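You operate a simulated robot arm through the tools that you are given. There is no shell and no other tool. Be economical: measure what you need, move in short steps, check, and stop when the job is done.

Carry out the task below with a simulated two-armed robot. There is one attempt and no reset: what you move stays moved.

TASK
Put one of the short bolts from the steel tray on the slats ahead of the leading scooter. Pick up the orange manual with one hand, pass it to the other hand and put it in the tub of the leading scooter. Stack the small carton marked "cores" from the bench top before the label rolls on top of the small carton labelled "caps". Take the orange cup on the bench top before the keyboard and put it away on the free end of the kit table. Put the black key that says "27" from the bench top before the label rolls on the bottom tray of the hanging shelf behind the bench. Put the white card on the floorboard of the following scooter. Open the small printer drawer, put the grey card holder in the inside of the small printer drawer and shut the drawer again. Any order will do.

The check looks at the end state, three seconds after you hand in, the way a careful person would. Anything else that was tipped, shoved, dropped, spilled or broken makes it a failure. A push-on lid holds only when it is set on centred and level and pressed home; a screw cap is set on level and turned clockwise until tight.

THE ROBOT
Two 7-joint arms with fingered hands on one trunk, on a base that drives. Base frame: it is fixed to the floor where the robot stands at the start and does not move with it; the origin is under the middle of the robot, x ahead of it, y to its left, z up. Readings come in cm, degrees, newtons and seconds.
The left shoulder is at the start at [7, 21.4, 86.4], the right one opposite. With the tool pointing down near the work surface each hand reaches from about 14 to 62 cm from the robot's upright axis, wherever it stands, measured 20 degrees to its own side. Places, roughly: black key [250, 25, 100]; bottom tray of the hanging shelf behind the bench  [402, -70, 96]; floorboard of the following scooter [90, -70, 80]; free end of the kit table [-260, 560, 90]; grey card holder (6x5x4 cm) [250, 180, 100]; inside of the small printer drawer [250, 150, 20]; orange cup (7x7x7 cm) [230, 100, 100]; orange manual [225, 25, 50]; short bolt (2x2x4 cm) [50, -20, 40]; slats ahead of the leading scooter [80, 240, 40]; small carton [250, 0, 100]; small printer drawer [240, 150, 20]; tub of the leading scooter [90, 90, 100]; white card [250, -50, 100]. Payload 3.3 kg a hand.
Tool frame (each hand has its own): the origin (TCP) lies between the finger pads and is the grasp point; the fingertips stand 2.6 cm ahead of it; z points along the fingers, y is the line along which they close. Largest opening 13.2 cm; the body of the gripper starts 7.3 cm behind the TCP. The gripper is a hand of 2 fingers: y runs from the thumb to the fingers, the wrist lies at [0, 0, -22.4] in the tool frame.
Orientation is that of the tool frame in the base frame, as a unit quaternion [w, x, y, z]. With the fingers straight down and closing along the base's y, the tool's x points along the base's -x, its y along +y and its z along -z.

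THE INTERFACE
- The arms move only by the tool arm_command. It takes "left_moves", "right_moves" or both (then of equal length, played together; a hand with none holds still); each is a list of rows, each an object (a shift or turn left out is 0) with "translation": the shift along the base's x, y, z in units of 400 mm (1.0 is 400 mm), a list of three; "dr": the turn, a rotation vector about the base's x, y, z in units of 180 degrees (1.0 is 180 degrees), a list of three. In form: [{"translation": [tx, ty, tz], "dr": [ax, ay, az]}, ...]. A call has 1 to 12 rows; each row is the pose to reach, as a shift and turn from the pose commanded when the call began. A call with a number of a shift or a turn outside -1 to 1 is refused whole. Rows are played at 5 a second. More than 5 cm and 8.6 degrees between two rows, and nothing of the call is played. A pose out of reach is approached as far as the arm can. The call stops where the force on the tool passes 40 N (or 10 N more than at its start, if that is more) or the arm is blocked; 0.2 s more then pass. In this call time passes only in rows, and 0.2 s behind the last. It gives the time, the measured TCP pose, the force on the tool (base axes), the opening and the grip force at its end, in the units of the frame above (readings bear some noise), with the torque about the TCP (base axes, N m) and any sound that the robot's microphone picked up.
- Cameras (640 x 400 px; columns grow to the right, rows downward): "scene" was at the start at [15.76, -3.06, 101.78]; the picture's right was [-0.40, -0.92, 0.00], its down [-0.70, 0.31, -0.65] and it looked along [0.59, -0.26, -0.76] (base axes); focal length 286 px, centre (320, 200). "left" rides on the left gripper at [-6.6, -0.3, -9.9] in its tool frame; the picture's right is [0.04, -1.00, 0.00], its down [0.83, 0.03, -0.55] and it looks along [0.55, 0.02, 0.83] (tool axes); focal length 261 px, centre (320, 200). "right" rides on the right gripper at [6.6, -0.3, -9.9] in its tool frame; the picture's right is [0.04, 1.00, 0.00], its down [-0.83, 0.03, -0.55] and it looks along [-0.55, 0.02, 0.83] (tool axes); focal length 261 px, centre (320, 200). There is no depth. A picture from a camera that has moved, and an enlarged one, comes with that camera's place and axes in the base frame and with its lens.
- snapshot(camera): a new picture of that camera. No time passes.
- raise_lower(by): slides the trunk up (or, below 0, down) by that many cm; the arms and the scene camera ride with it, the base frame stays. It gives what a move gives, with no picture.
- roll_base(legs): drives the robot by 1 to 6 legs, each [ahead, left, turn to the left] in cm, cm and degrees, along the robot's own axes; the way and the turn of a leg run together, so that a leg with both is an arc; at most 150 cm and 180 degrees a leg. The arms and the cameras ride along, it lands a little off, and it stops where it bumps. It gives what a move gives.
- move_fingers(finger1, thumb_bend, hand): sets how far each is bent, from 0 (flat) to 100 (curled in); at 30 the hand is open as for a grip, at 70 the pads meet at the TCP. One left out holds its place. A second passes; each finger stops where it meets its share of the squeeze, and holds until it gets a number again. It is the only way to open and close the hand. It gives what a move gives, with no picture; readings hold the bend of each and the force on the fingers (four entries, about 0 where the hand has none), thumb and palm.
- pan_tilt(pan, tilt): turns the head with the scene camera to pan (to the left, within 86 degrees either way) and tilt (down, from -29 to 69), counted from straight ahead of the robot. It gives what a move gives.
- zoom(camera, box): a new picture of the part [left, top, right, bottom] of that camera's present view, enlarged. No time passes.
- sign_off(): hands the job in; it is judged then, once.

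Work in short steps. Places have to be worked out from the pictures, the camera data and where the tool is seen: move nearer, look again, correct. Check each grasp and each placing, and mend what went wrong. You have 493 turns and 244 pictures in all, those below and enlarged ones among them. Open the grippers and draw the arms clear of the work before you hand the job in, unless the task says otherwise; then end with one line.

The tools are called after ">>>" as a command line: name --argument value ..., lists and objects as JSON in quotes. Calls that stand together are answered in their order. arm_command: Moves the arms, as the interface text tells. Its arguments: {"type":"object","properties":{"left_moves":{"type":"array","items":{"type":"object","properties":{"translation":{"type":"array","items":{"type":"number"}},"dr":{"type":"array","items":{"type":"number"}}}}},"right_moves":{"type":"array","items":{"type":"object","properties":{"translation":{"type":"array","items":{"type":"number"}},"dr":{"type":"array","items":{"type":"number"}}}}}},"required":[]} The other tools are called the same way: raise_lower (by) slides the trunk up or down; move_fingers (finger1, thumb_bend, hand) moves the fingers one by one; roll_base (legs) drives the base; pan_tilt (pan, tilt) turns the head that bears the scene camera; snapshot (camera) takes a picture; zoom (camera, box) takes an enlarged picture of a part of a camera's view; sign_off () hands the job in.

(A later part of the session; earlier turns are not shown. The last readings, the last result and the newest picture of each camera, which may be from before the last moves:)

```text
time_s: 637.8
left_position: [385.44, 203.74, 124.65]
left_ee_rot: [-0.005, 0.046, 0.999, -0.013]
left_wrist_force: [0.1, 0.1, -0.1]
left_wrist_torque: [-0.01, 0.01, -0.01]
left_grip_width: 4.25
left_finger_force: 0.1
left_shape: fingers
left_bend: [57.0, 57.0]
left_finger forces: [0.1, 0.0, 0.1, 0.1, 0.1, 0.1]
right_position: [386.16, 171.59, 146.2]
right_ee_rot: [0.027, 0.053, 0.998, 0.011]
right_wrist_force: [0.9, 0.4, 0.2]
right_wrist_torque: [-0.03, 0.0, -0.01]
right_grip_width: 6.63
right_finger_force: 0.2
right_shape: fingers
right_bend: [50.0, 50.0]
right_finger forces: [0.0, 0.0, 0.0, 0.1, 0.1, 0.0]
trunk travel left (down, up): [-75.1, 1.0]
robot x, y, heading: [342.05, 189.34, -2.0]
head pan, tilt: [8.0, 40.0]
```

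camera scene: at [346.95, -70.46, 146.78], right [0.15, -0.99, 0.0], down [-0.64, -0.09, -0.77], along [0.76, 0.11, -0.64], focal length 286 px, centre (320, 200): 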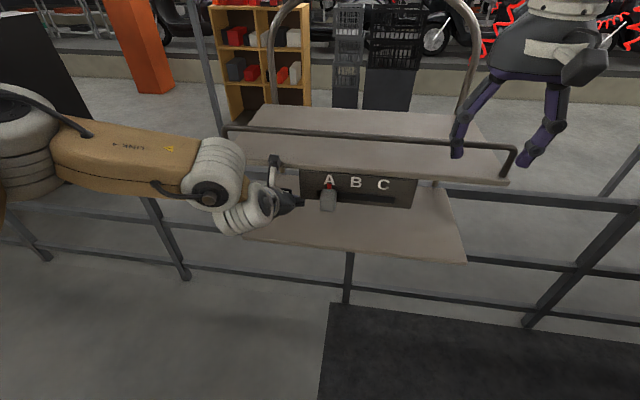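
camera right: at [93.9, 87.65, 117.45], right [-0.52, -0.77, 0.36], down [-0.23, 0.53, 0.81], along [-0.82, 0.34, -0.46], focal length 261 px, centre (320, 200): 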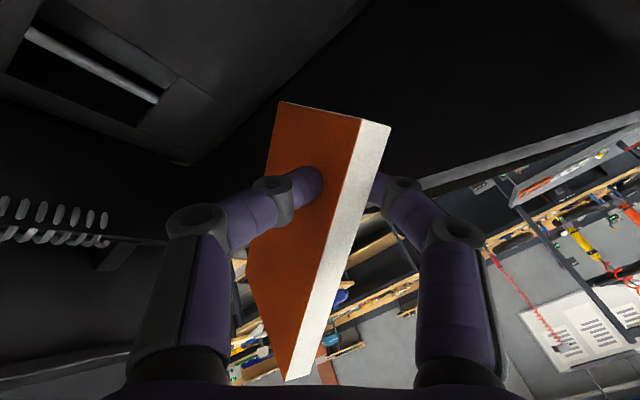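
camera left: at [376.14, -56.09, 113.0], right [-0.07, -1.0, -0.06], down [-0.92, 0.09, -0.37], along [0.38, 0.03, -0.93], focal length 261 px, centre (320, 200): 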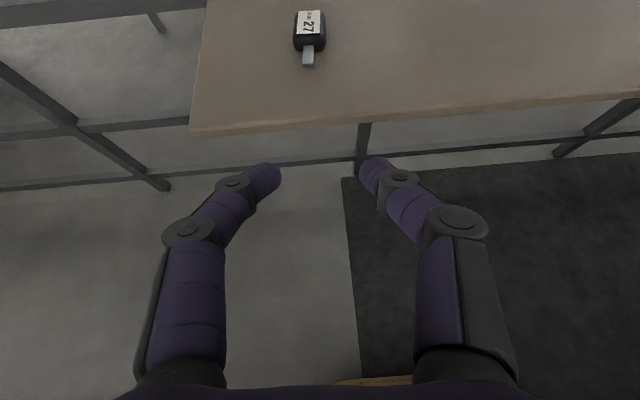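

I correct the heading/x drift and continue left.

>>> roll_base --legs '[[-8, 0, 2], [0, 120, 0]]'

>>> roll_base --legs '[[0, 120, 0.3], [0, 107, 0]]'

```text
time_s: 644.5
left_position: [376.2, 326.79, 124.67]
left_ee_rot: [-0.003, 0.02, 1.0, -0.013]
left_wrist_force: [-0.1, 0.1, 0.4]
left_wrist_torque: [-0.05, 0.04, -0.01]
left_grip_width: 4.25
left_finger_force: 0.0
left_shape: fingers
left_bend: [57.0, 57.0]
left_finger forces: [0.0, 0.0, 0.0, 0.0, 0.1, 0.0]
right_position: [378.54, 294.79, 146.33]
right_ee_rot: [0.027, 0.029, 0.999, 0.011]
right_wrist_force: [0.8, 0.4, -0.1]
right_wrist_torque: [-0.01, -0.01, -0.01]
right_grip_width: 6.63
right_finger_force: 0.1
right_shape: fingers
right_bend: [50.0, 50.0]
right_finger forces: [0.0, 0.1, 0.1, 0.0, 0.0, 0.0]
trunk travel left (down, up): [-75.1, 1.0]
robot x, y, heading: [333.73, 310.5, 0.5]
head pan, tilt: [8.0, 40.0]
```

```text
time_s: 655.8
left_position: [376.1, 554.37, 124.71]
left_ee_rot: [-0.003, 0.029, 0.999, -0.013]
left_wrist_force: [-0.6, -0.4, 0.4]
left_wrist_torque: [0.0, -0.02, 0.03]
left_grip_width: 4.25
left_finger_force: 0.1
left_shape: fingers
left_bend: [57.0, 57.0]
left_finger forces: [0.1, 0.0, 0.0, 0.1, 0.1, 0.0]
right_position: [377.73, 522.28, 146.14]
right_ee_rot: [0.026, 0.037, 0.999, 0.011]
right_wrist_force: [-0.4, 0.7, 0.0]
right_wrist_torque: [-0.01, 0.0, -0.02]
right_grip_width: 6.62
right_finger_force: 0.1
right_shape: fingers
right_bend: [50.0, 50.0]
right_finger forces: [0.0, 0.1, 0.0, 0.0, 0.0, 0.0]
trunk travel left (down, up): [-75.1, 1.0]
robot x, y, heading: [333.4, 539.32, -0.3]
head pan, tilt: [8.0, 40.0]
```

I reverse through the passage to the front aisle and strafe down toward the cup.

>>> roll_base --legs '[[-100, 0, 0.3], [-74, 0, 0]]'

>>> roll_base --legs '[[0, -120, 0], [0, -110, 0]]'

```text
time_s: 664.6
left_position: [200.17, 553.96, 124.77]
left_ee_rot: [-0.003, 0.019, 1.0, -0.012]
left_wrist_force: [-1.0, -0.1, 0.2]
left_wrist_torque: [0.0, -0.01, -0.02]
left_grip_width: 4.26
left_finger_force: 0.0
left_shape: fingers
left_bend: [57.0, 57.0]
left_finger forces: [0.1, 0.0, 0.0, 0.1, 0.1, 0.1]
right_position: [202.62, 521.97, 146.27]
right_ee_rot: [0.027, 0.026, 0.999, 0.012]
right_wrist_force: [0.6, 1.1, 0.4]
right_wrist_torque: [0.01, 0.0, 0.01]
right_grip_width: 6.62
right_finger_force: 0.1
right_shape: fingers
right_bend: [50.0, 50.0]
right_finger forces: [0.1, 0.1, 0.2, 0.0, 0.1, 0.1]
trunk travel left (down, up): [-75.1, 1.0]
robot x, y, heading: [157.86, 537.47, 1.2]
head pan, tilt: [8.0, 40.0]
```

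```text
time_s: 676.0
left_position: [207.19, 323.77, 124.73]
left_ee_rot: [-0.002, 0.008, 1.0, -0.013]
left_wrist_force: [0.1, -0.6, 0.1]
left_wrist_torque: [0.04, 0.02, 0.03]
left_grip_width: 4.25
left_finger_force: 0.1
left_shape: fingers
left_bend: [57.0, 57.0]
left_finger forces: [0.0, 0.0, 0.1, 0.0, 0.0, 0.0]
right_position: [210.26, 291.8, 146.3]
right_ee_rot: [0.026, 0.017, 0.999, 0.013]
right_wrist_force: [0.3, 0.7, 0.7]
right_wrist_torque: [-0.01, 0.03, -0.01]
right_grip_width: 6.66
right_finger_force: 0.1
right_shape: fingers
right_bend: [50.0, 50.0]
right_finger forces: [0.0, 0.1, 0.1, 0.0, 0.1, 0.0]
trunk travel left (down, up): [-75.1, 1.0]
robot x, y, heading: [165.13, 306.42, 1.9]
head pan, tilt: [8.0, 40.0]
```

>>> roll_base --legs '[[-4, 0, -1.9], [0, -110, 0], [0, -111, 0]]'

>>> move_fingers --hand "left" --finger1 34 --thumb_bend 34

>>> pan_tilt --pan 10 --tilt 40

>>> snapshot --camera "scene"

```text
time_s: 687.4
left_position: [206.21, 101.16, 124.82]
left_ee_rot: [-0.003, 0.016, 1.0, -0.012]
left_wrist_force: [-0.8, -0.2, -0.2]
left_wrist_torque: [-0.01, 0.03, -0.03]
left_grip_width: 4.26
left_finger_force: 0.1
left_shape: fingers
left_bend: [57.0, 57.0]
left_finger forces: [0.0, 0.0, 0.0, 0.0, 0.1, 0.1]
right_position: [208.88, 69.12, 146.22]
right_ee_rot: [0.026, 0.024, 0.999, 0.011]
right_wrist_force: [-0.1, 0.2, -0.3]
right_wrist_torque: [-0.03, 0.0, 0.03]
right_grip_width: 6.61
right_finger_force: 0.0
right_shape: fingers
right_bend: [50.0, 50.0]
right_finger forces: [0.1, 0.0, 0.1, 0.0, 0.1, 0.0]
trunk travel left (down, up): [-75.1, 1.0]
robot x, y, heading: [164.42, 84.27, 1.3]
head pan, tilt: [8.0, 40.0]
```

```text
time_s: 688.4
left_position: [206.19, 101.11, 124.85]
left_ee_rot: [-0.003, 0.015, 1.0, -0.012]
left_wrist_force: [0.2, -0.6, 0.1]
left_wrist_torque: [0.02, 0.0, -0.05]
left_grip_width: 12.01
left_finger_force: 0.0
left_shape: fingers
left_bend: [34.0, 34.0]
left_finger forces: [0.0, 0.0, 0.0, 0.0, 0.0, 0.0]
right_position: [208.81, 69.06, 146.12]
right_ee_rot: [0.027, 0.023, 0.999, 0.011]
right_wrist_force: [-0.3, 0.0, 0.0]
right_wrist_torque: [-0.01, 0.05, 0.05]
right_grip_width: 6.65
right_finger_force: 0.0
right_shape: fingers
right_bend: [50.0, 50.0]
right_finger forces: [0.0, 0.1, 0.1, 0.0, 0.0, 0.1]
trunk travel left (down, up): [-75.1, 1.0]
robot x, y, heading: [163.51, 84.59, 1.2]
head pan, tilt: [8.0, 40.0]
```

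```text
time_s: 689.1
left_position: [206.29, 101.22, 124.71]
left_ee_rot: [-0.002, 0.016, 1.0, -0.014]
left_wrist_force: [0.5, -1.7, 0.0]
left_wrist_torque: [0.02, 0.0, -0.02]
left_grip_width: 11.97
left_finger_force: 0.1
left_shape: fingers
left_bend: [34.0, 34.0]
left_finger forces: [0.0, 0.1, 0.0, 0.0, 0.0, 0.0]
right_position: [208.75, 69.06, 146.21]
right_ee_rot: [0.027, 0.023, 0.999, 0.012]
right_wrist_force: [-0.1, 0.2, 0.1]
right_wrist_torque: [-0.01, 0.0, -0.02]
right_grip_width: 6.64
right_finger_force: 0.1
right_shape: fingers
right_bend: [50.0, 50.0]
right_finger forces: [0.0, 0.0, 0.1, 0.0, 0.1, 0.0]
trunk travel left (down, up): [-75.1, 1.0]
robot x, y, heading: [164.06, 84.59, 1.1]
head pan, tilt: [10.0, 40.0]
```

```text
39 pictures are left
camera scene: at [173.29, 86.25, 163.79], right [0.19, -0.98, 0.0], down [-0.63, -0.13, -0.77], along [0.75, 0.15, -0.64], focal length 286 px, centre (320, 200)
```

scene: 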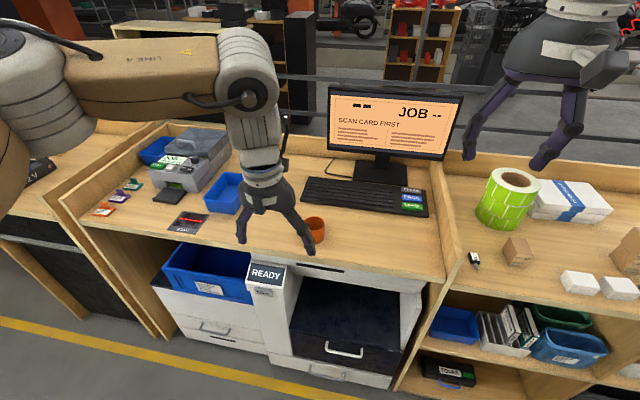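

Cup is at ≈[236,101]. I drive in and bring the left hand above it.

>>> roll_base --legs '[[21, 0, -1.1]]'

>>> arm_command --left_moves '[{"translation": [0.08, 0, -0.08]}, {"translation": [0.16, 0, -0.16]}, {"translation": [0.22, 0, -0.26]}]'

>>> snapshot --camera "left"

```text
time_s: 690.7
left_position: [228.11, 100.56, 124.66]
left_ee_rot: [-0.003, 0.026, 1.0, -0.012]
left_wrist_force: [-0.1, 0.3, -0.8]
left_wrist_torque: [0.01, 0.01, 0.0]
left_grip_width: 11.96
left_finger_force: 0.0
left_shape: fingers
left_bend: [34.0, 34.0]
left_finger forces: [0.0, 0.0, 0.0, 0.1, 0.0, 0.0]
right_position: [229.99, 68.49, 146.2]
right_ee_rot: [0.026, 0.034, 0.999, 0.01]
right_wrist_force: [0.2, -1.1, 0.1]
right_wrist_torque: [0.01, 0.04, -0.01]
right_grip_width: 6.61
right_finger_force: 0.0
right_shape: fingers
right_bend: [50.0, 50.0]
right_finger forces: [0.0, 0.1, 0.0, 0.0, 0.0, 0.1]
trunk travel left (down, up): [-75.1, 1.0]
robot x, y, heading: [185.31, 84.63, 0.3]
head pan, tilt: [10.0, 40.0]
```

```text
time_s: 691.5
left_position: [236.76, 100.38, 114.25]
left_ee_rot: [-0.003, 0.027, 1.0, -0.013]
left_wrist_force: [-1.0, 0.2, 0.3]
left_wrist_torque: [0.03, -0.01, 0.02]
left_grip_width: 12.04
left_finger_force: 0.0
left_shape: fingers
left_bend: [34.0, 34.0]
left_finger forces: [0.0, 0.0, 0.0, 0.0, 0.0, 0.1]
right_position: [229.79, 68.46, 146.34]
right_ee_rot: [0.025, 0.034, 0.999, 0.011]
right_wrist_force: [-0.6, -1.1, -0.9]
right_wrist_torque: [0.01, 0.02, 0.02]
right_grip_width: 6.64
right_finger_force: 0.0
right_shape: fingers
right_bend: [50.0, 50.0]
right_finger forces: [0.1, 0.0, 0.1, 0.1, 0.0, 0.1]
trunk travel left (down, up): [-75.1, 1.0]
robot x, y, heading: [185.06, 84.8, 0.2]
head pan, tilt: [10.0, 40.0]
```

```text
38 pictures are left
camera left: at [243.34, 100.05, 123.86], right [-0.1, -1.0, 0.03], down [-0.83, 0.09, 0.56], along [-0.56, 0.03, -0.83], focal length 261 px, centre (320, 200)
```

left: 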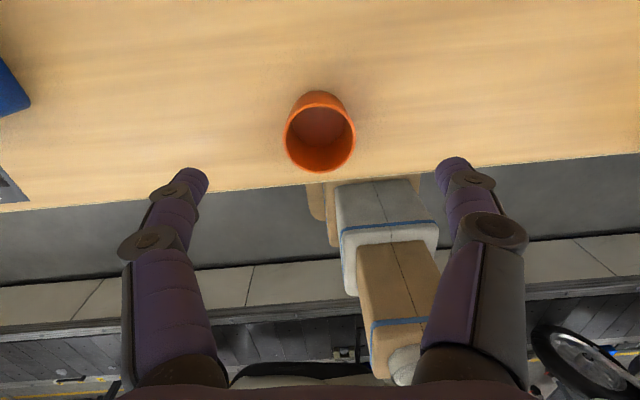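

Cup centre at [234.4,100.3]. I descend around it and close gently.

>>> arm_command --left_moves '[{"translation": [-0.03, 0, -0.1]}, {"translation": [-0.06, 0, -0.2]}, {"translation": [-0.06, 0, -0.3]}, {"translation": [-0.06, 0, -0.41]}]'

>>> move_fingers --hand "left" --finger1 56 --thumb_bend 56

>>> snapshot --camera "left"

```text
time_s: 692.5
left_position: [233.54, 100.26, 99.33]
left_ee_rot: [-0.002, 0.026, 1.0, -0.013]
left_wrist_force: [0.2, 1.1, 0.0]
left_wrist_torque: [-0.01, 0.0, 0.01]
left_grip_width: 12.01
left_finger_force: 0.0
left_shape: fingers
left_bend: [34.0, 34.0]
left_finger forces: [0.1, 0.0, 0.0, 0.0, 0.0, 0.0]
left hand out of reach, approached as far as the arm can: row 4
right_position: [229.81, 68.34, 146.24]
right_ee_rot: [0.027, 0.033, 0.999, 0.012]
right_wrist_force: [0.9, 0.6, -0.2]
right_wrist_torque: [0.0, -0.02, -0.01]
right_grip_width: 6.65
right_finger_force: 0.1
right_shape: fingers
right_bend: [50.0, 50.0]
right_finger forces: [0.1, 0.0, 0.0, 0.0, 0.0, 0.0]
trunk travel left (down, up): [-75.1, 1.0]
robot x, y, heading: [185.02, 84.82, 0.3]
head pan, tilt: [10.0, 40.0]
```

```text
time_s: 693.5
left_position: [233.68, 100.2, 99.38]
left_ee_rot: [-0.002, 0.026, 1.0, -0.013]
left_wrist_force: [0.7, -0.5, 0.0]
left_wrist_torque: [-0.01, 0.01, 0.03]
left_grip_width: 5.25
left_finger_force: 1.4
left_shape: fingers
left_bend: [54.0, 55.0]
left_finger forces: [1.3, 0.1, 0.0, 0.0, 1.3, 0.1]
right_position: [229.92, 68.41, 146.19]
right_ee_rot: [0.026, 0.033, 0.999, 0.012]
right_wrist_force: [0.1, -0.8, -0.1]
right_wrist_torque: [0.01, 0.0, -0.01]
right_grip_width: 6.64
right_finger_force: 0.0
right_shape: fingers
right_bend: [50.0, 50.0]
right_finger forces: [0.0, 0.0, 0.1, 0.0, 0.0, 0.0]
trunk travel left (down, up): [-75.1, 1.0]
robot x, y, heading: [185.31, 84.61, 0.3]
head pan, tilt: [10.0, 40.0]
```

```text
37 pictures are left
camera left: at [240.16, 99.96, 109.02], right [-0.09, -1.0, 0.03], down [-0.83, 0.09, 0.56], along [-0.56, 0.03, -0.83], focal length 261 px, centre (320, 200)
```

left: 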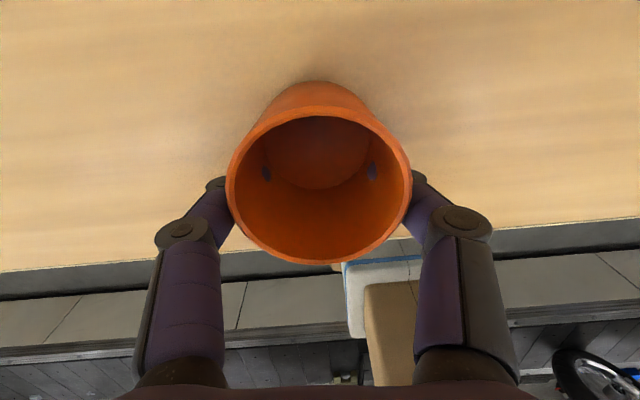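

The cup is held around its tapered wall. I firm the grip a bit and lift.

>>> move_fingers --hand "left" --finger1 62 --thumb_bend 62

>>> arm_command --left_moves '[{"translation": [0, 0, 0.1]}, {"translation": [0, 0, 0.2]}, {"translation": [0, 0, 0.3]}, {"translation": [-0.06, 0, 0.4]}, {"translation": [-0.12, 0, 0.5]}]'

>>> snapshot --camera "left"

```text
time_s: 694.5
left_position: [233.6, 100.44, 99.38]
left_ee_rot: [-0.002, 0.026, 1.0, -0.013]
left_wrist_force: [0.4, -0.2, -0.6]
left_wrist_torque: [-0.05, 0.0, -0.01]
left_grip_width: 4.85
left_finger_force: 5.6
left_shape: fingers
left_bend: [54.0, 59.0]
left_finger forces: [5.1, 0.0, 0.0, 0.0, 5.0, 0.1]
right_position: [229.96, 68.47, 146.15]
right_ee_rot: [0.027, 0.034, 0.999, 0.011]
right_wrist_force: [0.1, 0.1, 0.2]
right_wrist_torque: [0.0, 0.02, 0.0]
right_grip_width: 6.63
right_finger_force: 0.1
right_shape: fingers
right_bend: [50.0, 50.0]
right_finger forces: [0.1, 0.1, 0.1, 0.0, 0.0, 0.0]
trunk travel left (down, up): [-75.1, 1.0]
robot x, y, heading: [185.1, 84.22, 0.1]
head pan, tilt: [10.0, 40.0]
```

```text
time_s: 695.7
left_position: [228.61, 100.42, 119.37]
left_ee_rot: [-0.002, 0.026, 1.0, -0.012]
left_wrist_force: [-0.6, 0.4, -0.5]
left_wrist_torque: [0.0, 0.0, 0.0]
left_grip_width: 4.81
left_finger_force: 4.8
left_shape: fingers
left_bend: [54.0, 59.0]
left_finger forces: [5.0, 0.0, 0.1, 0.0, 4.9, 0.0]
right_position: [229.82, 68.34, 146.28]
right_ee_rot: [0.027, 0.034, 0.999, 0.011]
right_wrist_force: [-0.1, 0.6, -0.5]
right_wrist_torque: [0.0, 0.01, 0.02]
right_grip_width: 6.64
right_finger_force: 0.0
right_shape: fingers
right_bend: [50.0, 50.0]
right_finger forces: [0.1, 0.0, 0.1, 0.0, 0.0, 0.0]
trunk travel left (down, up): [-75.1, 1.0]
robot x, y, heading: [184.92, 85.04, 0.1]
head pan, tilt: [10.0, 40.0]
```

```text
36 pictures are left
camera left: at [235.12, 99.98, 129.07], right [-0.09, -1.0, 0.02], down [-0.83, 0.09, 0.55], along [-0.55, 0.03, -0.83], focal length 261 px, centre (320, 200)
```

left: 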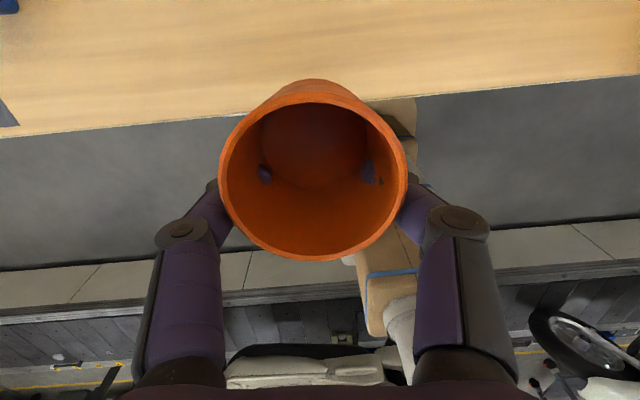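

Lifted. I firm the grip and drive back up the aisle toward the far end.

>>> move_fingers --hand "left" --finger1 66 --thumb_bend 68

>>> roll_base --legs '[[-24, 0, 0], [0, 110, 0], [0, 110, 0]]'

```text
time_s: 696.7
left_position: [228.64, 100.34, 119.29]
left_ee_rot: [-0.003, 0.026, 1.0, -0.012]
left_wrist_force: [0.0, -0.5, -0.4]
left_wrist_torque: [-0.02, -0.02, -0.01]
left_grip_width: 1.14
left_finger_force: 0.1
left_shape: fingers
left_bend: [66.0, 68.0]
left_finger forces: [0.0, 0.0, 0.0, 0.0, 0.0, 0.0]
right_position: [229.9, 68.53, 146.22]
right_ee_rot: [0.027, 0.034, 0.999, 0.012]
right_wrist_force: [0.1, -0.2, 0.2]
right_wrist_torque: [0.01, 0.03, 0.01]
right_grip_width: 6.63
right_finger_force: 0.1
right_shape: fingers
right_bend: [50.0, 50.0]
right_finger forces: [0.0, 0.1, 0.0, 0.1, 0.0, 0.0]
trunk travel left (down, up): [-75.1, 1.0]
robot x, y, heading: [185.68, 84.55, -0.1]
head pan, tilt: [10.0, 40.0]
```

```text
time_s: 708.9
left_position: [206.33, 320.16, 119.26]
left_ee_rot: [-0.003, 0.029, 0.999, -0.013]
left_wrist_force: [0.3, -0.5, -0.9]
left_wrist_torque: [-0.02, 0.02, -0.02]
left_grip_width: 1.14
left_finger_force: 0.0
left_shape: fingers
left_bend: [66.0, 68.0]
left_finger forces: [0.1, 0.0, 0.1, 0.0, 0.0, 0.1]
right_position: [207.4, 288.18, 146.27]
right_ee_rot: [0.028, 0.036, 0.999, 0.011]
right_wrist_force: [0.5, 0.2, -0.6]
right_wrist_torque: [-0.02, 0.03, 0.02]
right_grip_width: 6.64
right_finger_force: 0.0
right_shape: fingers
right_bend: [50.0, 50.0]
right_finger forces: [0.1, 0.0, 0.0, 0.0, 0.0, 0.0]
trunk travel left (down, up): [-75.1, 1.0]
robot x, y, heading: [162.51, 304.42, -0.2]
head pan, tilt: [10.0, 40.0]
```

The extra squeeze popped the cup out before I drove off. I go back part way and look for it.

>>> roll_base --legs '[[0, -110, 0]]'

>>> pan_tilt --pan -50 --tilt 35

>>> snapshot --camera "scene"

```text
time_s: 714.5
left_position: [206.36, 211.82, 119.23]
left_ee_rot: [-0.002, 0.023, 1.0, -0.012]
left_wrist_force: [0.2, -0.7, 0.4]
left_wrist_torque: [0.0, -0.01, 0.01]
left_grip_width: 1.15
left_finger_force: 0.0
left_shape: fingers
left_bend: [66.0, 68.0]
left_finger forces: [0.0, 0.1, 0.0, 0.0, 0.0, 0.0]
right_position: [207.9, 179.98, 146.2]
right_ee_rot: [0.027, 0.03, 0.999, 0.011]
right_wrist_force: [0.6, 0.2, -1.1]
right_wrist_torque: [-0.01, 0.0, -0.01]
right_grip_width: 6.61
right_finger_force: 0.1
right_shape: fingers
right_bend: [50.0, 50.0]
right_finger forces: [0.0, 0.1, 0.0, 0.0, 0.0, 0.0]
trunk travel left (down, up): [-75.1, 1.0]
robot x, y, heading: [162.81, 195.66, 0.7]
head pan, tilt: [10.0, 40.0]
```

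```text
time_s: 715.8
left_position: [206.42, 211.89, 119.34]
left_ee_rot: [-0.003, 0.023, 1.0, -0.012]
left_wrist_force: [0.5, -0.4, -0.3]
left_wrist_torque: [-0.02, -0.02, 0.01]
left_grip_width: 1.13
left_finger_force: 0.1
left_shape: fingers
left_bend: [66.0, 68.0]
left_finger forces: [0.0, 0.0, 0.0, 0.0, 0.1, 0.0]
right_position: [207.87, 180.17, 146.15]
right_ee_rot: [0.027, 0.03, 0.999, 0.011]
right_wrist_force: [0.2, 0.4, -0.4]
right_wrist_torque: [0.0, -0.02, 0.0]
right_grip_width: 6.64
right_finger_force: 0.0
right_shape: fingers
right_bend: [50.0, 50.0]
right_finger forces: [0.0, 0.0, 0.1, 0.0, 0.1, 0.0]
trunk travel left (down, up): [-75.1, 1.0]
robot x, y, heading: [163.06, 195.95, 0.4]
head pan, tilt: [-50.0, 35.0]
```

```text
35 pictures are left
camera scene: at [169.92, 189.39, 164.54], right [-0.76, -0.65, 0.0], down [-0.37, 0.44, -0.82], along [0.53, -0.62, -0.57], focal length 286 px, centre (320, 200)
```

scene: 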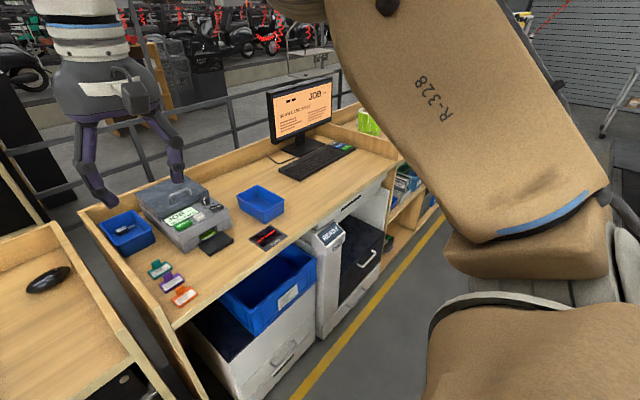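

Not on the bench. I move right 45 cm and look down at the floor.

>>> roll_base --legs '[[0, -45, 0]]'

>>> pan_tilt --pan -15 --tilt 62

>>> snapshot --camera "scene"

```text
time_s: 718.5
left_position: [206.72, 167.01, 119.42]
left_ee_rot: [-0.003, 0.026, 1.0, -0.012]
left_wrist_force: [0.1, -0.3, -0.5]
left_wrist_torque: [0.01, 0.0, 0.01]
left_grip_width: 1.12
left_finger_force: 0.1
left_shape: fingers
left_bend: [66.0, 68.0]
left_finger forces: [0.0, 0.0, 0.0, 0.0, 0.0, 0.1]
right_position: [208.13, 135.1, 146.19]
right_ee_rot: [0.026, 0.032, 0.999, 0.012]
right_wrist_force: [0.4, -0.3, -0.1]
right_wrist_torque: [0.0, 0.01, -0.04]
right_grip_width: 6.63
right_finger_force: 0.1
right_shape: fingers
right_bend: [50.0, 50.0]
right_finger forces: [0.0, 0.0, 0.0, 0.0, 0.1, 0.0]
trunk travel left (down, up): [-75.1, 1.0]
robot x, y, heading: [163.21, 151.14, -0.0]
head pan, tilt: [-50.0, 35.0]
```

```text
time_s: 719.5
left_position: [206.69, 167.03, 119.32]
left_ee_rot: [-0.002, 0.023, 1.0, -0.012]
left_wrist_force: [0.0, -0.7, 0.2]
left_wrist_torque: [0.03, -0.04, 0.02]
left_grip_width: 1.1
left_finger_force: 0.1
left_shape: fingers
left_bend: [66.0, 68.0]
left_finger forces: [0.1, 0.0, 0.0, 0.0, 0.0, 0.1]
right_position: [208.15, 135.08, 146.2]
right_ee_rot: [0.027, 0.031, 0.999, 0.012]
right_wrist_force: [0.1, -0.2, -0.1]
right_wrist_torque: [0.01, 0.03, -0.04]
right_grip_width: 6.65
right_finger_force: 0.0
right_shape: fingers
right_bend: [50.0, 50.0]
right_finger forces: [0.0, 0.1, 0.1, 0.0, 0.0, 0.1]
trunk travel left (down, up): [-75.1, 1.0]
robot x, y, heading: [163.2, 151.43, 0.3]
head pan, tilt: [-15.0, 62.0]
```

```text
34 pictures are left
camera scene: at [170.72, 149.69, 160.89], right [-0.25, -0.97, 0.0], down [-0.85, 0.22, -0.47], along [0.45, -0.12, -0.88], focal length 286 px, centre (320, 200)
```

scene: 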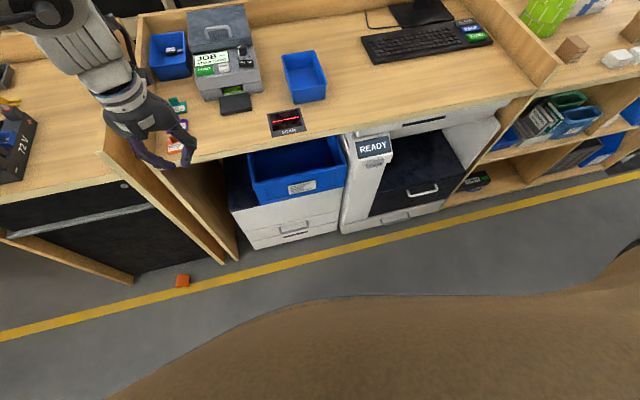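

An orange object is on the floor near [222,214]; I zoom to identify it.

>>> zoom --camera "scene" --box '[142, 256, 222, 306]'

```text
8.00 times, centred on (182, 281) of scene
camera zoom: at [170.72, 149.69, 160.89], right [-0.25, -0.97, 0.0], down [-0.85, 0.22, -0.47], along [0.45, -0.12, -0.88], focal length 2285 px, centre (1424, -448)
```

zoom: 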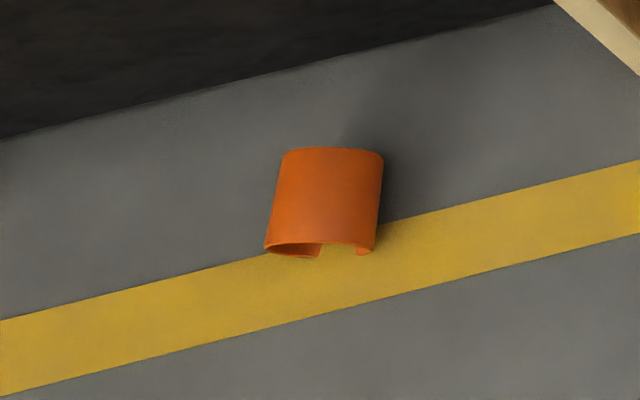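

It may be damaged or just seen oddly; I move closer and lower the camera for a proper look.

>>> roll_base --legs '[[-8, 50, 0]]'

>>> raise_lower --by -40

>>> pan_tilt --pan 10 --tilt 55

>>> snapshot --camera "scene"

```text
time_s: 722.5
left_position: [197.99, 216.78, 119.25]
left_ee_rot: [-0.003, 0.02, 1.0, -0.013]
left_wrist_force: [-0.3, -0.4, -0.2]
left_wrist_torque: [-0.01, -0.02, -0.01]
left_grip_width: 1.12
left_finger_force: 0.2
left_shape: fingers
left_bend: [66.0, 68.0]
left_finger forces: [0.0, 0.0, 0.0, 0.0, 0.0, 0.1]
right_position: [199.62, 185.09, 146.24]
right_ee_rot: [0.028, 0.028, 0.999, 0.011]
right_wrist_force: [-0.4, 0.4, 0.5]
right_wrist_torque: [-0.03, -0.03, 0.01]
right_grip_width: 6.6
right_finger_force: 0.1
right_shape: fingers
right_bend: [50.0, 50.0]
right_finger forces: [0.1, 0.0, 0.0, 0.0, 0.1, 0.0]
trunk travel left (down, up): [-75.1, 1.0]
robot x, y, heading: [154.79, 200.88, 0.9]
head pan, tilt: [-15.0, 62.0]
```

```text
time_s: 726.3
left_position: [197.94, 216.94, 79.33]
left_ee_rot: [-0.003, 0.019, 1.0, -0.013]
left_wrist_force: [0.4, 0.2, -0.2]
left_wrist_torque: [-0.02, 0.01, 0.0]
left_grip_width: 1.13
left_finger_force: 0.0
left_shape: fingers
left_bend: [66.0, 68.0]
left_finger forces: [0.1, 0.0, 0.0, 0.0, 0.1, 0.0]
right_position: [199.59, 185.0, 106.15]
right_ee_rot: [0.027, 0.028, 0.999, 0.012]
right_wrist_force: [-0.5, -0.1, -0.6]
right_wrist_torque: [-0.03, -0.01, 0.0]
right_grip_width: 6.61
right_finger_force: 0.0
right_shape: fingers
right_bend: [50.0, 50.0]
right_finger forces: [0.1, 0.1, 0.0, 0.0, 0.1, 0.1]
trunk travel left (down, up): [-35.1, 41.0]
robot x, y, heading: [154.89, 201.08, 0.7]
head pan, tilt: [-15.0, 62.0]
```

```text
time_s: 727.2
left_position: [198.03, 216.87, 79.24]
left_ee_rot: [-0.003, 0.02, 1.0, -0.013]
left_wrist_force: [-1.0, -0.1, 0.2]
left_wrist_torque: [0.02, 0.0, -0.04]
left_grip_width: 1.16
left_finger_force: 0.1
left_shape: fingers
left_bend: [66.0, 68.0]
left_finger forces: [0.0, 0.0, 0.1, 0.1, 0.1, 0.0]
right_position: [199.62, 185.06, 106.27]
right_ee_rot: [0.027, 0.027, 0.999, 0.011]
right_wrist_force: [0.0, 0.3, -0.1]
right_wrist_torque: [-0.05, 0.0, -0.02]
right_grip_width: 6.62
right_finger_force: 0.0
right_shape: fingers
right_bend: [50.0, 50.0]
right_finger forces: [0.0, 0.0, 0.0, 0.0, 0.0, 0.0]
trunk travel left (down, up): [-35.1, 41.0]
robot x, y, heading: [155.1, 200.4, 0.9]
head pan, tilt: [10.0, 55.0]
```

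```text
32 pictures are left
camera scene: at [165.4, 202.23, 121.6], right [0.19, -0.98, 0.0], down [-0.81, -0.15, -0.57], along [0.56, 0.11, -0.82], focal length 286 px, centre (320, 200)
```

scene: 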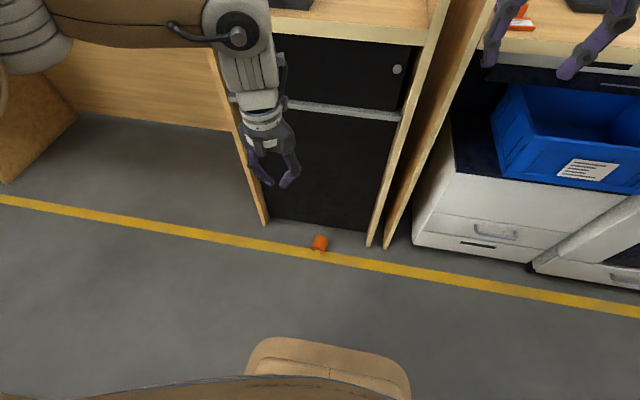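

>>> zoom --camera "scene" --box '[288, 222, 352, 266]'

```text
9.09 times, centred on (320, 244) of scene
camera zoom: at [165.4, 202.23, 121.6], right [0.19, -0.98, 0.0], down [-0.81, -0.15, -0.57], along [0.56, 0.11, -0.82], focal length 2596 px, centre (320, -200)
```

zoom: 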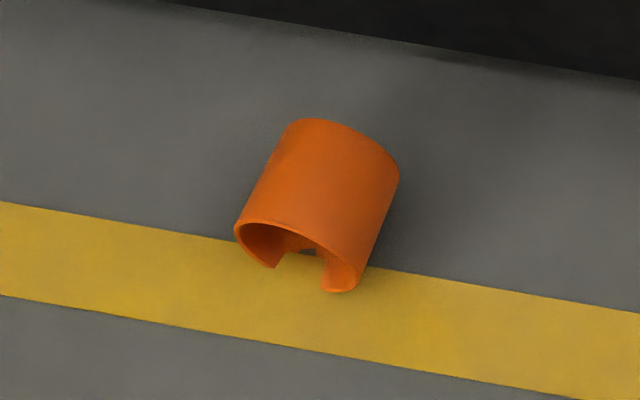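

The cup is intact, lying on its side with the opening toward the robot's side (its lower rim just sinks visually into the floor). I'll pick it with the right hand: first tuck both hands, lower the trunk and position the base.

>>> arm_command --left_moves '[{"translation": [-0.1, 0.0, 0.05]}, {"translation": [-0.2, 0.0, 0.1]}, {"translation": [-0.3, 0.0, 0.15]}]' --right_moves '[{"translation": [-0.06, -0.02, 0]}, {"translation": [-0.12, -0.04, 0]}, {"translation": [-0.16, -0.06, 0]}]'

>>> move_fingers --hand "right" --finger1 36 --thumb_bend 36

>>> roll_base --legs '[[0, 32, -0.8], [26, 0, 0]]'

>>> raise_lower --by -35

>>> snapshot --camera "right"

```text
time_s: 728.0
left_position: [185.94, 217.17, 85.02]
left_ee_rot: [-0.002, 0.018, 1.0, -0.012]
left_wrist_force: [0.3, 0.0, -0.2]
left_wrist_torque: [0.01, -0.04, -0.03]
left_grip_width: 1.13
left_finger_force: 0.0
left_shape: fingers
left_bend: [66.0, 68.0]
left_finger forces: [0.1, 0.1, 0.0, 0.0, 0.1, 0.1]
right_position: [193.06, 182.66, 106.18]
right_ee_rot: [0.027, 0.028, 0.999, 0.011]
right_wrist_force: [-0.6, 0.2, 0.2]
right_wrist_torque: [-0.01, -0.03, 0.03]
right_grip_width: 6.64
right_finger_force: 0.1
right_shape: fingers
right_bend: [50.0, 50.0]
right_finger forces: [0.1, 0.1, 0.0, 0.1, 0.0, 0.1]
trunk travel left (down, up): [-35.1, 41.0]
robot x, y, heading: [154.8, 200.88, 0.7]
head pan, tilt: [10.0, 55.0]
```

```text
time_s: 729.0
left_position: [186.01, 217.06, 85.15]
left_ee_rot: [-0.003, 0.02, 1.0, -0.013]
left_wrist_force: [0.3, -0.1, 0.5]
left_wrist_torque: [0.0, -0.02, -0.01]
left_grip_width: 1.15
left_finger_force: 0.1
left_shape: fingers
left_bend: [66.0, 68.0]
left_finger forces: [0.1, 0.0, 0.1, 0.0, 0.1, 0.0]
right_position: [193.25, 182.81, 106.23]
right_ee_rot: [0.027, 0.027, 0.999, 0.011]
right_wrist_force: [0.4, 1.2, 0.1]
right_wrist_torque: [0.0, 0.01, -0.01]
right_grip_width: 11.31
right_finger_force: 0.1
right_shape: fingers
right_bend: [36.0, 36.0]
right_finger forces: [0.0, 0.1, 0.0, 0.0, 0.0, 0.0]
trunk travel left (down, up): [-35.1, 41.0]
robot x, y, heading: [154.57, 200.58, 0.8]
head pan, tilt: [10.0, 55.0]
```

```text
time_s: 732.6
left_position: [212.34, 248.75, 85.1]
left_ee_rot: [-0.004, 0.025, 1.0, -0.014]
left_wrist_force: [-0.1, 0.0, -0.6]
left_wrist_torque: [-0.01, 0.05, 0.0]
left_grip_width: 1.14
left_finger_force: 0.1
left_shape: fingers
left_bend: [66.0, 68.0]
left_finger forces: [0.0, 0.0, 0.0, 0.0, 0.0, 0.0]
right_position: [219.25, 214.11, 106.25]
right_ee_rot: [0.025, 0.032, 0.999, 0.011]
right_wrist_force: [-0.6, -0.5, 0.4]
right_wrist_torque: [-0.02, 0.0, 0.01]
right_grip_width: 11.34
right_finger_force: 0.0
right_shape: fingers
right_bend: [36.0, 36.0]
right_finger forces: [0.0, 0.1, 0.1, 0.1, 0.0, 0.0]
trunk travel left (down, up): [-35.1, 41.0]
robot x, y, heading: [181.17, 232.62, 0.4]
head pan, tilt: [10.0, 55.0]
```

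```text
time_s: 736.0
left_position: [212.32, 248.69, 50.12]
left_ee_rot: [-0.002, 0.025, 1.0, -0.013]
left_wrist_force: [0.8, -0.1, 0.3]
left_wrist_torque: [-0.02, 0.02, -0.01]
left_grip_width: 1.15
left_finger_force: 0.1
left_shape: fingers
left_bend: [66.0, 68.0]
left_finger forces: [0.1, 0.1, 0.0, 0.0, 0.0, 0.0]
right_position: [221.35, 214.21, 66.98]
right_ee_rot: [-0.041, 0.033, 0.999, 0.008]
right_wrist_force: [-1.0, 0.2, -0.7]
right_wrist_torque: [0.01, 0.01, -0.03]
right_grip_width: 11.33
right_finger_force: 0.1
right_shape: fingers
right_bend: [36.0, 36.0]
right_finger forces: [0.0, 0.1, 0.0, 0.0, 0.0, 0.1]
trunk travel left (down, up): [-0.1, 76.0]
robot x, y, heading: [180.72, 232.65, 0.2]
head pan, tilt: [10.0, 55.0]
```

```text
30 pictures are left
camera right: at [215.75, 214.15, 77.27], right [0.02, 1.0, 0.02], down [0.88, -0.03, 0.48], along [0.48, 0.0, -0.88], focal length 261 px, centre (320, 200)
```

right: 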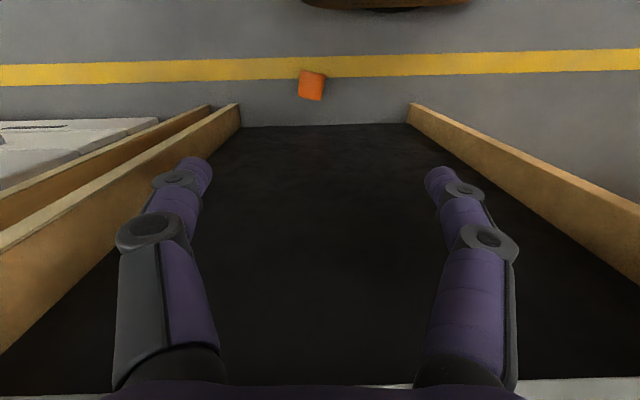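

Cup confirmed at [222,213]. I lower the right hand over it with a small yaw.

>>> arm_command --right_moves '[{"translation": [0.005, -0.01, -0.12], "dr": [0, -0.01, -0.02]}, {"translation": [0.01, -0.02, -0.24], "dr": [0, -0.02, -0.04]}, {"translation": [0.015, -0.03, -0.36], "dr": [0, -0.026, -0.06]}, {"translation": [0.015, -0.03, -0.48], "dr": [0, -0.026, -0.075]}, {"translation": [0.015, -0.03, -0.6], "dr": [0, -0.026, -0.075]}, {"translation": [0.015, -0.03, -0.72], "dr": [0, -0.026, -0.075]}, {"translation": [0.015, -0.03, -0.84], "dr": [0, -0.026, -0.075]}, {"translation": [0.015, -0.03, -0.96], "dr": [0, -0.026, -0.075]}]'

>>> arm_command --right_moves '[{"translation": [0, 0, -0.12]}, {"translation": [0, 0, -0.24]}, {"translation": [0, 0, -0.34]}]'

>>> snapshot --camera "right"

```text
time_s: 737.8
left_position: [212.28, 248.68, 50.15]
left_ee_rot: [-0.002, 0.025, 1.0, -0.013]
left_wrist_force: [-1.0, 0.2, 0.3]
left_wrist_torque: [0.0, 0.05, -0.03]
left_grip_width: 1.13
left_finger_force: 0.1
left_shape: fingers
left_bend: [66.0, 68.0]
left_finger forces: [0.0, 0.0, 0.0, 0.1, 0.0, 0.0]
right_position: [222.03, 212.7, 28.43]
right_ee_rot: [0.0, 0.148, 0.989, 0.015]
right_wrist_force: [-0.2, -0.1, -0.3]
right_wrist_torque: [0.04, -0.01, 0.01]
right_grip_width: 11.35
right_finger_force: 0.0
right_shape: fingers
right_bend: [36.0, 36.0]
right_finger forces: [0.0, 0.0, 0.0, 0.0, 0.0, 0.1]
trunk travel left (down, up): [-0.1, 76.0]
robot x, y, heading: [180.67, 232.56, 0.1]
head pan, tilt: [10.0, 55.0]
```

```text
time_s: 738.6
left_position: [212.39, 248.63, 50.06]
left_ee_rot: [-0.003, 0.025, 1.0, -0.013]
left_wrist_force: [0.8, -0.1, -0.7]
left_wrist_torque: [-0.01, -0.03, 0.01]
left_grip_width: 1.13
left_finger_force: 0.1
left_shape: fingers
left_bend: [66.0, 68.0]
left_finger forces: [0.0, 0.0, 0.1, 0.0, 0.0, 0.0]
right_position: [222.2, 212.85, 14.93]
right_ee_rot: [0.0, 0.149, 0.989, 0.014]
right_wrist_force: [-0.5, -1.0, -0.1]
right_wrist_torque: [0.0, -0.02, 0.02]
right_grip_width: 11.36
right_finger_force: 0.2
right_shape: fingers
right_bend: [36.0, 36.0]
right_finger forces: [0.0, 0.1, 0.0, 0.0, 0.1, 0.0]
trunk travel left (down, up): [-0.1, 76.0]
robot x, y, heading: [180.9, 232.31, 0.3]
head pan, tilt: [10.0, 55.0]
```

```text
29 pictures are left
camera right: at [215.85, 214.27, 24.78], right [0.26, 0.97, 0.03], down [0.8, -0.23, 0.55], along [0.54, -0.12, -0.83], focal length 261 px, centre (320, 200)
```

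right: 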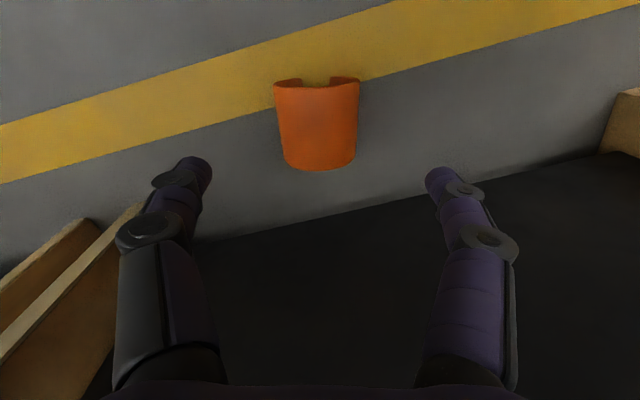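

Well centred. I lower to z≈5 and close softly on the cup.

>>> arm_command --right_moves '[{"translation": [0, 0, -0.1]}, {"translation": [0, 0, -0.2]}, {"translation": [0, 0, -0.25]}]'

>>> move_fingers --hand "right" --finger1 52 --thumb_bend 52

>>> snapshot --camera "right"

```text
time_s: 739.4
left_position: [212.27, 248.67, 50.03]
left_ee_rot: [-0.003, 0.024, 1.0, -0.013]
left_wrist_force: [0.9, -0.1, 0.7]
left_wrist_torque: [0.0, 0.0, -0.04]
left_grip_width: 1.11
left_finger_force: 0.1
left_shape: fingers
left_bend: [66.0, 68.0]
left_finger forces: [0.0, 0.0, 0.0, 0.0, 0.1, 0.0]
right_position: [222.08, 213.06, 4.84]
right_ee_rot: [0.0, 0.149, 0.989, 0.015]
right_wrist_force: [0.3, -0.3, -0.1]
right_wrist_torque: [0.04, 0.02, 0.02]
right_grip_width: 11.34
right_finger_force: 0.1
right_shape: fingers
right_bend: [36.0, 36.0]
right_finger forces: [0.0, 0.0, 0.0, 0.0, 0.0, 0.0]
trunk travel left (down, up): [-0.1, 76.0]
robot x, y, heading: [181.01, 232.65, 0.3]
head pan, tilt: [10.0, 55.0]
```

```text
time_s: 740.4
left_position: [212.31, 248.74, 50.01]
left_ee_rot: [-0.003, 0.025, 1.0, -0.013]
left_wrist_force: [1.1, 1.2, 0.4]
left_wrist_torque: [0.0, -0.01, 0.02]
left_grip_width: 1.11
left_finger_force: 0.1
left_shape: fingers
left_bend: [66.0, 68.0]
left_finger forces: [0.1, 0.0, 0.1, 0.0, 0.1, 0.0]
right_position: [222.13, 213.07, 4.92]
right_ee_rot: [0.0, 0.15, 0.989, 0.015]
right_wrist_force: [-0.2, -0.4, 0.1]
right_wrist_torque: [0.04, -0.02, 0.02]
right_grip_width: 6.32
right_finger_force: 1.2
right_shape: fingers
right_bend: [51.0, 51.0]
right_finger forces: [0.9, 0.0, 0.0, 0.0, 1.0, 0.0]
trunk travel left (down, up): [-0.1, 76.0]
robot x, y, heading: [181.12, 232.84, 0.4]
head pan, tilt: [10.0, 55.0]
```

```text
28 pictures are left
camera right: at [215.77, 214.5, 14.71], right [0.26, 0.97, 0.03], down [0.8, -0.23, 0.55], along [0.54, -0.12, -0.83], focal length 261 px, centre (320, 200)
```

right: 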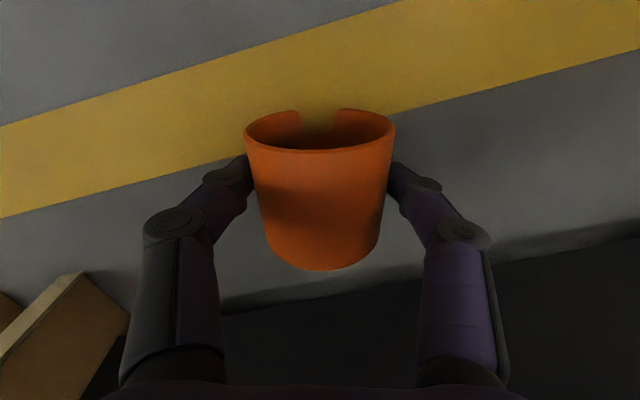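

The cup's top rim is whole. I add a little squeeze (not much) and lift gently.

>>> move_fingers --hand "right" --finger1 56 --thumb_bend 56

>>> arm_command --right_moves '[{"translation": [0, 0, 0.05]}, {"translation": [0, 0, 0.12]}, {"translation": [-0.03, 0, 0.22]}, {"translation": [-0.06, 0, 0.32]}]'

>>> snapshot --camera "right"

```text
time_s: 741.4
left_position: [212.33, 248.57, 50.04]
left_ee_rot: [-0.003, 0.025, 1.0, -0.014]
left_wrist_force: [-0.3, -0.2, 0.1]
left_wrist_torque: [-0.02, 0.01, 0.0]
left_grip_width: 1.11
left_finger_force: 0.1
left_shape: fingers
left_bend: [66.0, 68.0]
left_finger forces: [0.0, 0.0, 0.1, 0.0, 0.0, 0.0]
right_position: [222.08, 213.09, 4.83]
right_ee_rot: [0.0, 0.149, 0.989, 0.016]
right_wrist_force: [0.1, 0.1, 0.3]
right_wrist_torque: [-0.01, 0.01, -0.01]
right_grip_width: 6.08
right_finger_force: 4.3
right_shape: fingers
right_bend: [51.0, 54.0]
right_finger forces: [4.2, 0.1, 0.0, 0.0, 4.3, 0.0]
trunk travel left (down, up): [-0.1, 76.0]
robot x, y, heading: [180.99, 232.88, 0.2]
head pan, tilt: [10.0, 55.0]
```

```text
time_s: 742.4
left_position: [212.3, 248.64, 50.06]
left_ee_rot: [-0.003, 0.024, 1.0, -0.012]
left_wrist_force: [-0.2, 0.0, -0.4]
left_wrist_torque: [0.01, 0.03, -0.01]
left_grip_width: 1.13
left_finger_force: 0.0
left_shape: fingers
left_bend: [66.0, 68.0]
left_finger forces: [0.1, 0.1, 0.0, 0.1, 0.1, 0.1]
right_position: [219.54, 212.94, 17.84]
right_ee_rot: [0.001, 0.149, 0.989, 0.014]
right_wrist_force: [-0.5, -0.6, -0.8]
right_wrist_torque: [0.01, -0.01, -0.02]
right_grip_width: 6.07
right_finger_force: 4.2
right_shape: fingers
right_bend: [51.0, 54.0]
right_finger forces: [4.0, 0.0, 0.0, 0.0, 4.1, 0.0]
trunk travel left (down, up): [-0.1, 76.0]
robot x, y, heading: [181.1, 232.47, 0.3]
head pan, tilt: [10.0, 55.0]
```

```text
27 pictures are left
camera right: at [213.19, 214.28, 27.61], right [0.26, 0.97, 0.03], down [0.8, -0.23, 0.55], along [0.54, -0.12, -0.83], focal length 261 px, centre (320, 200)
```

right: 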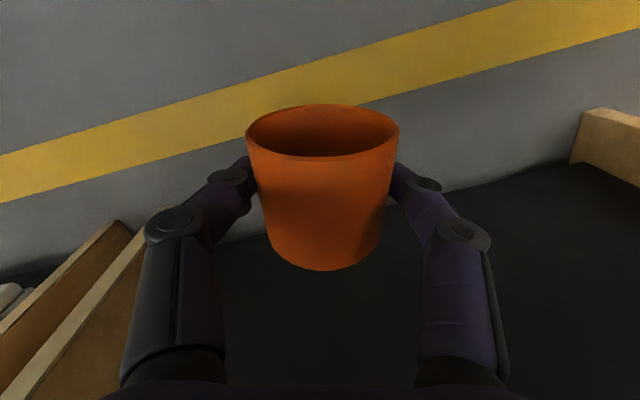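

The cup is intact and held. I back off, raise, and drive up the aisle gently, checking the grip.

>>> roll_base --legs '[[-20, 0, 0]]'

>>> raise_lower --by 40

>>> arm_command --right_moves '[{"translation": [0, 0, 0.1]}, {"translation": [0, 0, 0.2]}, {"translation": [0, 0, 0.3]}, {"translation": [0, 0, 0.4]}, {"translation": [0, 0, 0.5]}, {"translation": [0, 0, 0.6]}, {"translation": [0, 0, 0.7]}]'

>>> roll_base --legs '[[0, 140, 0]]'

```text
time_s: 744.0
left_position: [192.62, 248.4, 50.21]
left_ee_rot: [-0.003, 0.027, 1.0, -0.013]
left_wrist_force: [0.7, 0.5, -0.1]
left_wrist_torque: [-0.01, -0.05, -0.01]
left_grip_width: 1.13
left_finger_force: 0.0
left_shape: fingers
left_bend: [66.0, 68.0]
left_finger forces: [0.1, 0.0, 0.1, 0.1, 0.0, 0.0]
right_position: [199.82, 212.66, 17.79]
right_ee_rot: [0.0, 0.151, 0.988, 0.014]
right_wrist_force: [-0.3, 0.3, 0.3]
right_wrist_torque: [0.0, -0.03, -0.02]
right_grip_width: 6.04
right_finger_force: 3.8
right_shape: fingers
right_bend: [51.0, 54.0]
right_finger forces: [4.0, 0.1, 0.0, 0.0, 4.1, 0.1]
trunk travel left (down, up): [-0.1, 76.0]
robot x, y, heading: [161.45, 232.63, 0.1]
head pan, tilt: [10.0, 55.0]
```

```text
time_s: 747.8
left_position: [192.58, 248.5, 90.1]
left_ee_rot: [-0.003, 0.026, 1.0, -0.012]
left_wrist_force: [0.1, 0.6, -0.1]
left_wrist_torque: [-0.03, -0.03, -0.01]
left_grip_width: 1.14
left_finger_force: 0.0
left_shape: fingers
left_bend: [66.0, 68.0]
left_finger forces: [0.1, 0.1, 0.0, 0.0, 0.0, 0.1]
right_position: [199.68, 212.7, 57.73]
right_ee_rot: [0.0, 0.151, 0.988, 0.015]
right_wrist_force: [0.0, 0.8, -0.1]
right_wrist_torque: [-0.03, 0.01, 0.03]
right_grip_width: 6.04
right_finger_force: 4.0
right_shape: fingers
right_bend: [51.0, 54.0]
right_finger forces: [4.0, 0.1, 0.1, 0.1, 3.9, 0.0]
trunk travel left (down, up): [-40.1, 36.0]
robot x, y, heading: [161.22, 232.54, 0.0]
head pan, tilt: [10.0, 55.0]
```

```text
time_s: 749.4
left_position: [192.56, 248.43, 90.09]
left_ee_rot: [-0.002, 0.027, 1.0, -0.013]
left_wrist_force: [-0.6, -0.2, -0.1]
left_wrist_torque: [-0.02, -0.01, 0.02]
left_grip_width: 1.14
left_finger_force: 0.0
left_shape: fingers
left_bend: [66.0, 68.0]
left_finger forces: [0.1, 0.0, 0.1, 0.0, 0.0, 0.1]
right_position: [199.68, 212.53, 85.89]
right_ee_rot: [0.0, 0.152, 0.988, 0.015]
right_wrist_force: [0.2, 1.2, -0.7]
right_wrist_torque: [-0.05, -0.01, 0.01]
right_grip_width: 5.97
right_finger_force: 3.5
right_shape: fingers
right_bend: [51.0, 54.0]
right_finger forces: [3.6, 0.0, 0.1, 0.0, 3.7, 0.2]
trunk travel left (down, up): [-40.1, 36.0]
robot x, y, heading: [161.39, 232.65, 0.2]
head pan, tilt: [10.0, 55.0]
```

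```text
time_s: 756.4
left_position: [192.47, 387.75, 90.09]
left_ee_rot: [-0.003, 0.026, 1.0, -0.014]
left_wrist_force: [-0.2, 0.1, -0.9]
left_wrist_torque: [0.0, 0.0, 0.01]
left_grip_width: 1.12
left_finger_force: 0.0
left_shape: fingers
left_bend: [66.0, 68.0]
left_finger forces: [0.1, 0.0, 0.0, 0.0, 0.1, 0.0]
right_position: [199.62, 351.83, 85.88]
right_ee_rot: [0.0, 0.152, 0.988, 0.015]
right_wrist_force: [-0.8, 0.2, -1.1]
right_wrist_torque: [0.0, 0.01, -0.01]
right_grip_width: 5.96
right_finger_force: 3.4
right_shape: fingers
right_bend: [51.0, 54.0]
right_finger forces: [3.6, 0.1, 0.0, 0.0, 3.7, 0.0]
trunk travel left (down, up): [-40.1, 36.0]
robot x, y, heading: [161.0, 371.84, 0.2]
head pan, tilt: [10.0, 55.0]
```

The width is creeping slightly; I check the cup in the hand.

>>> snapshot --camera "right"

```text
26 pictures are left
camera right: at [193.29, 353.37, 95.55], right [0.26, 0.97, 0.03], down [0.8, -0.23, 0.55], along [0.54, -0.12, -0.83], focal length 261 px, centre (320, 200)
```

right: 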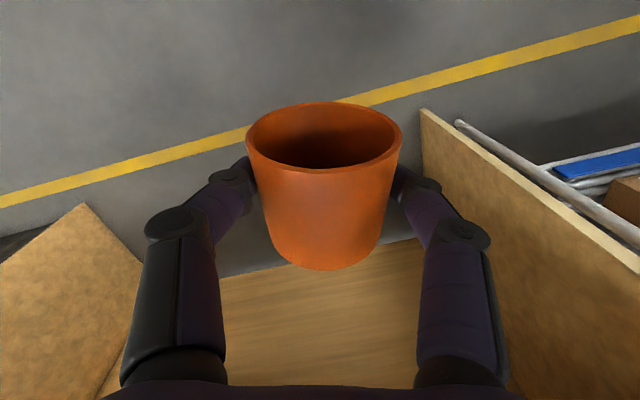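

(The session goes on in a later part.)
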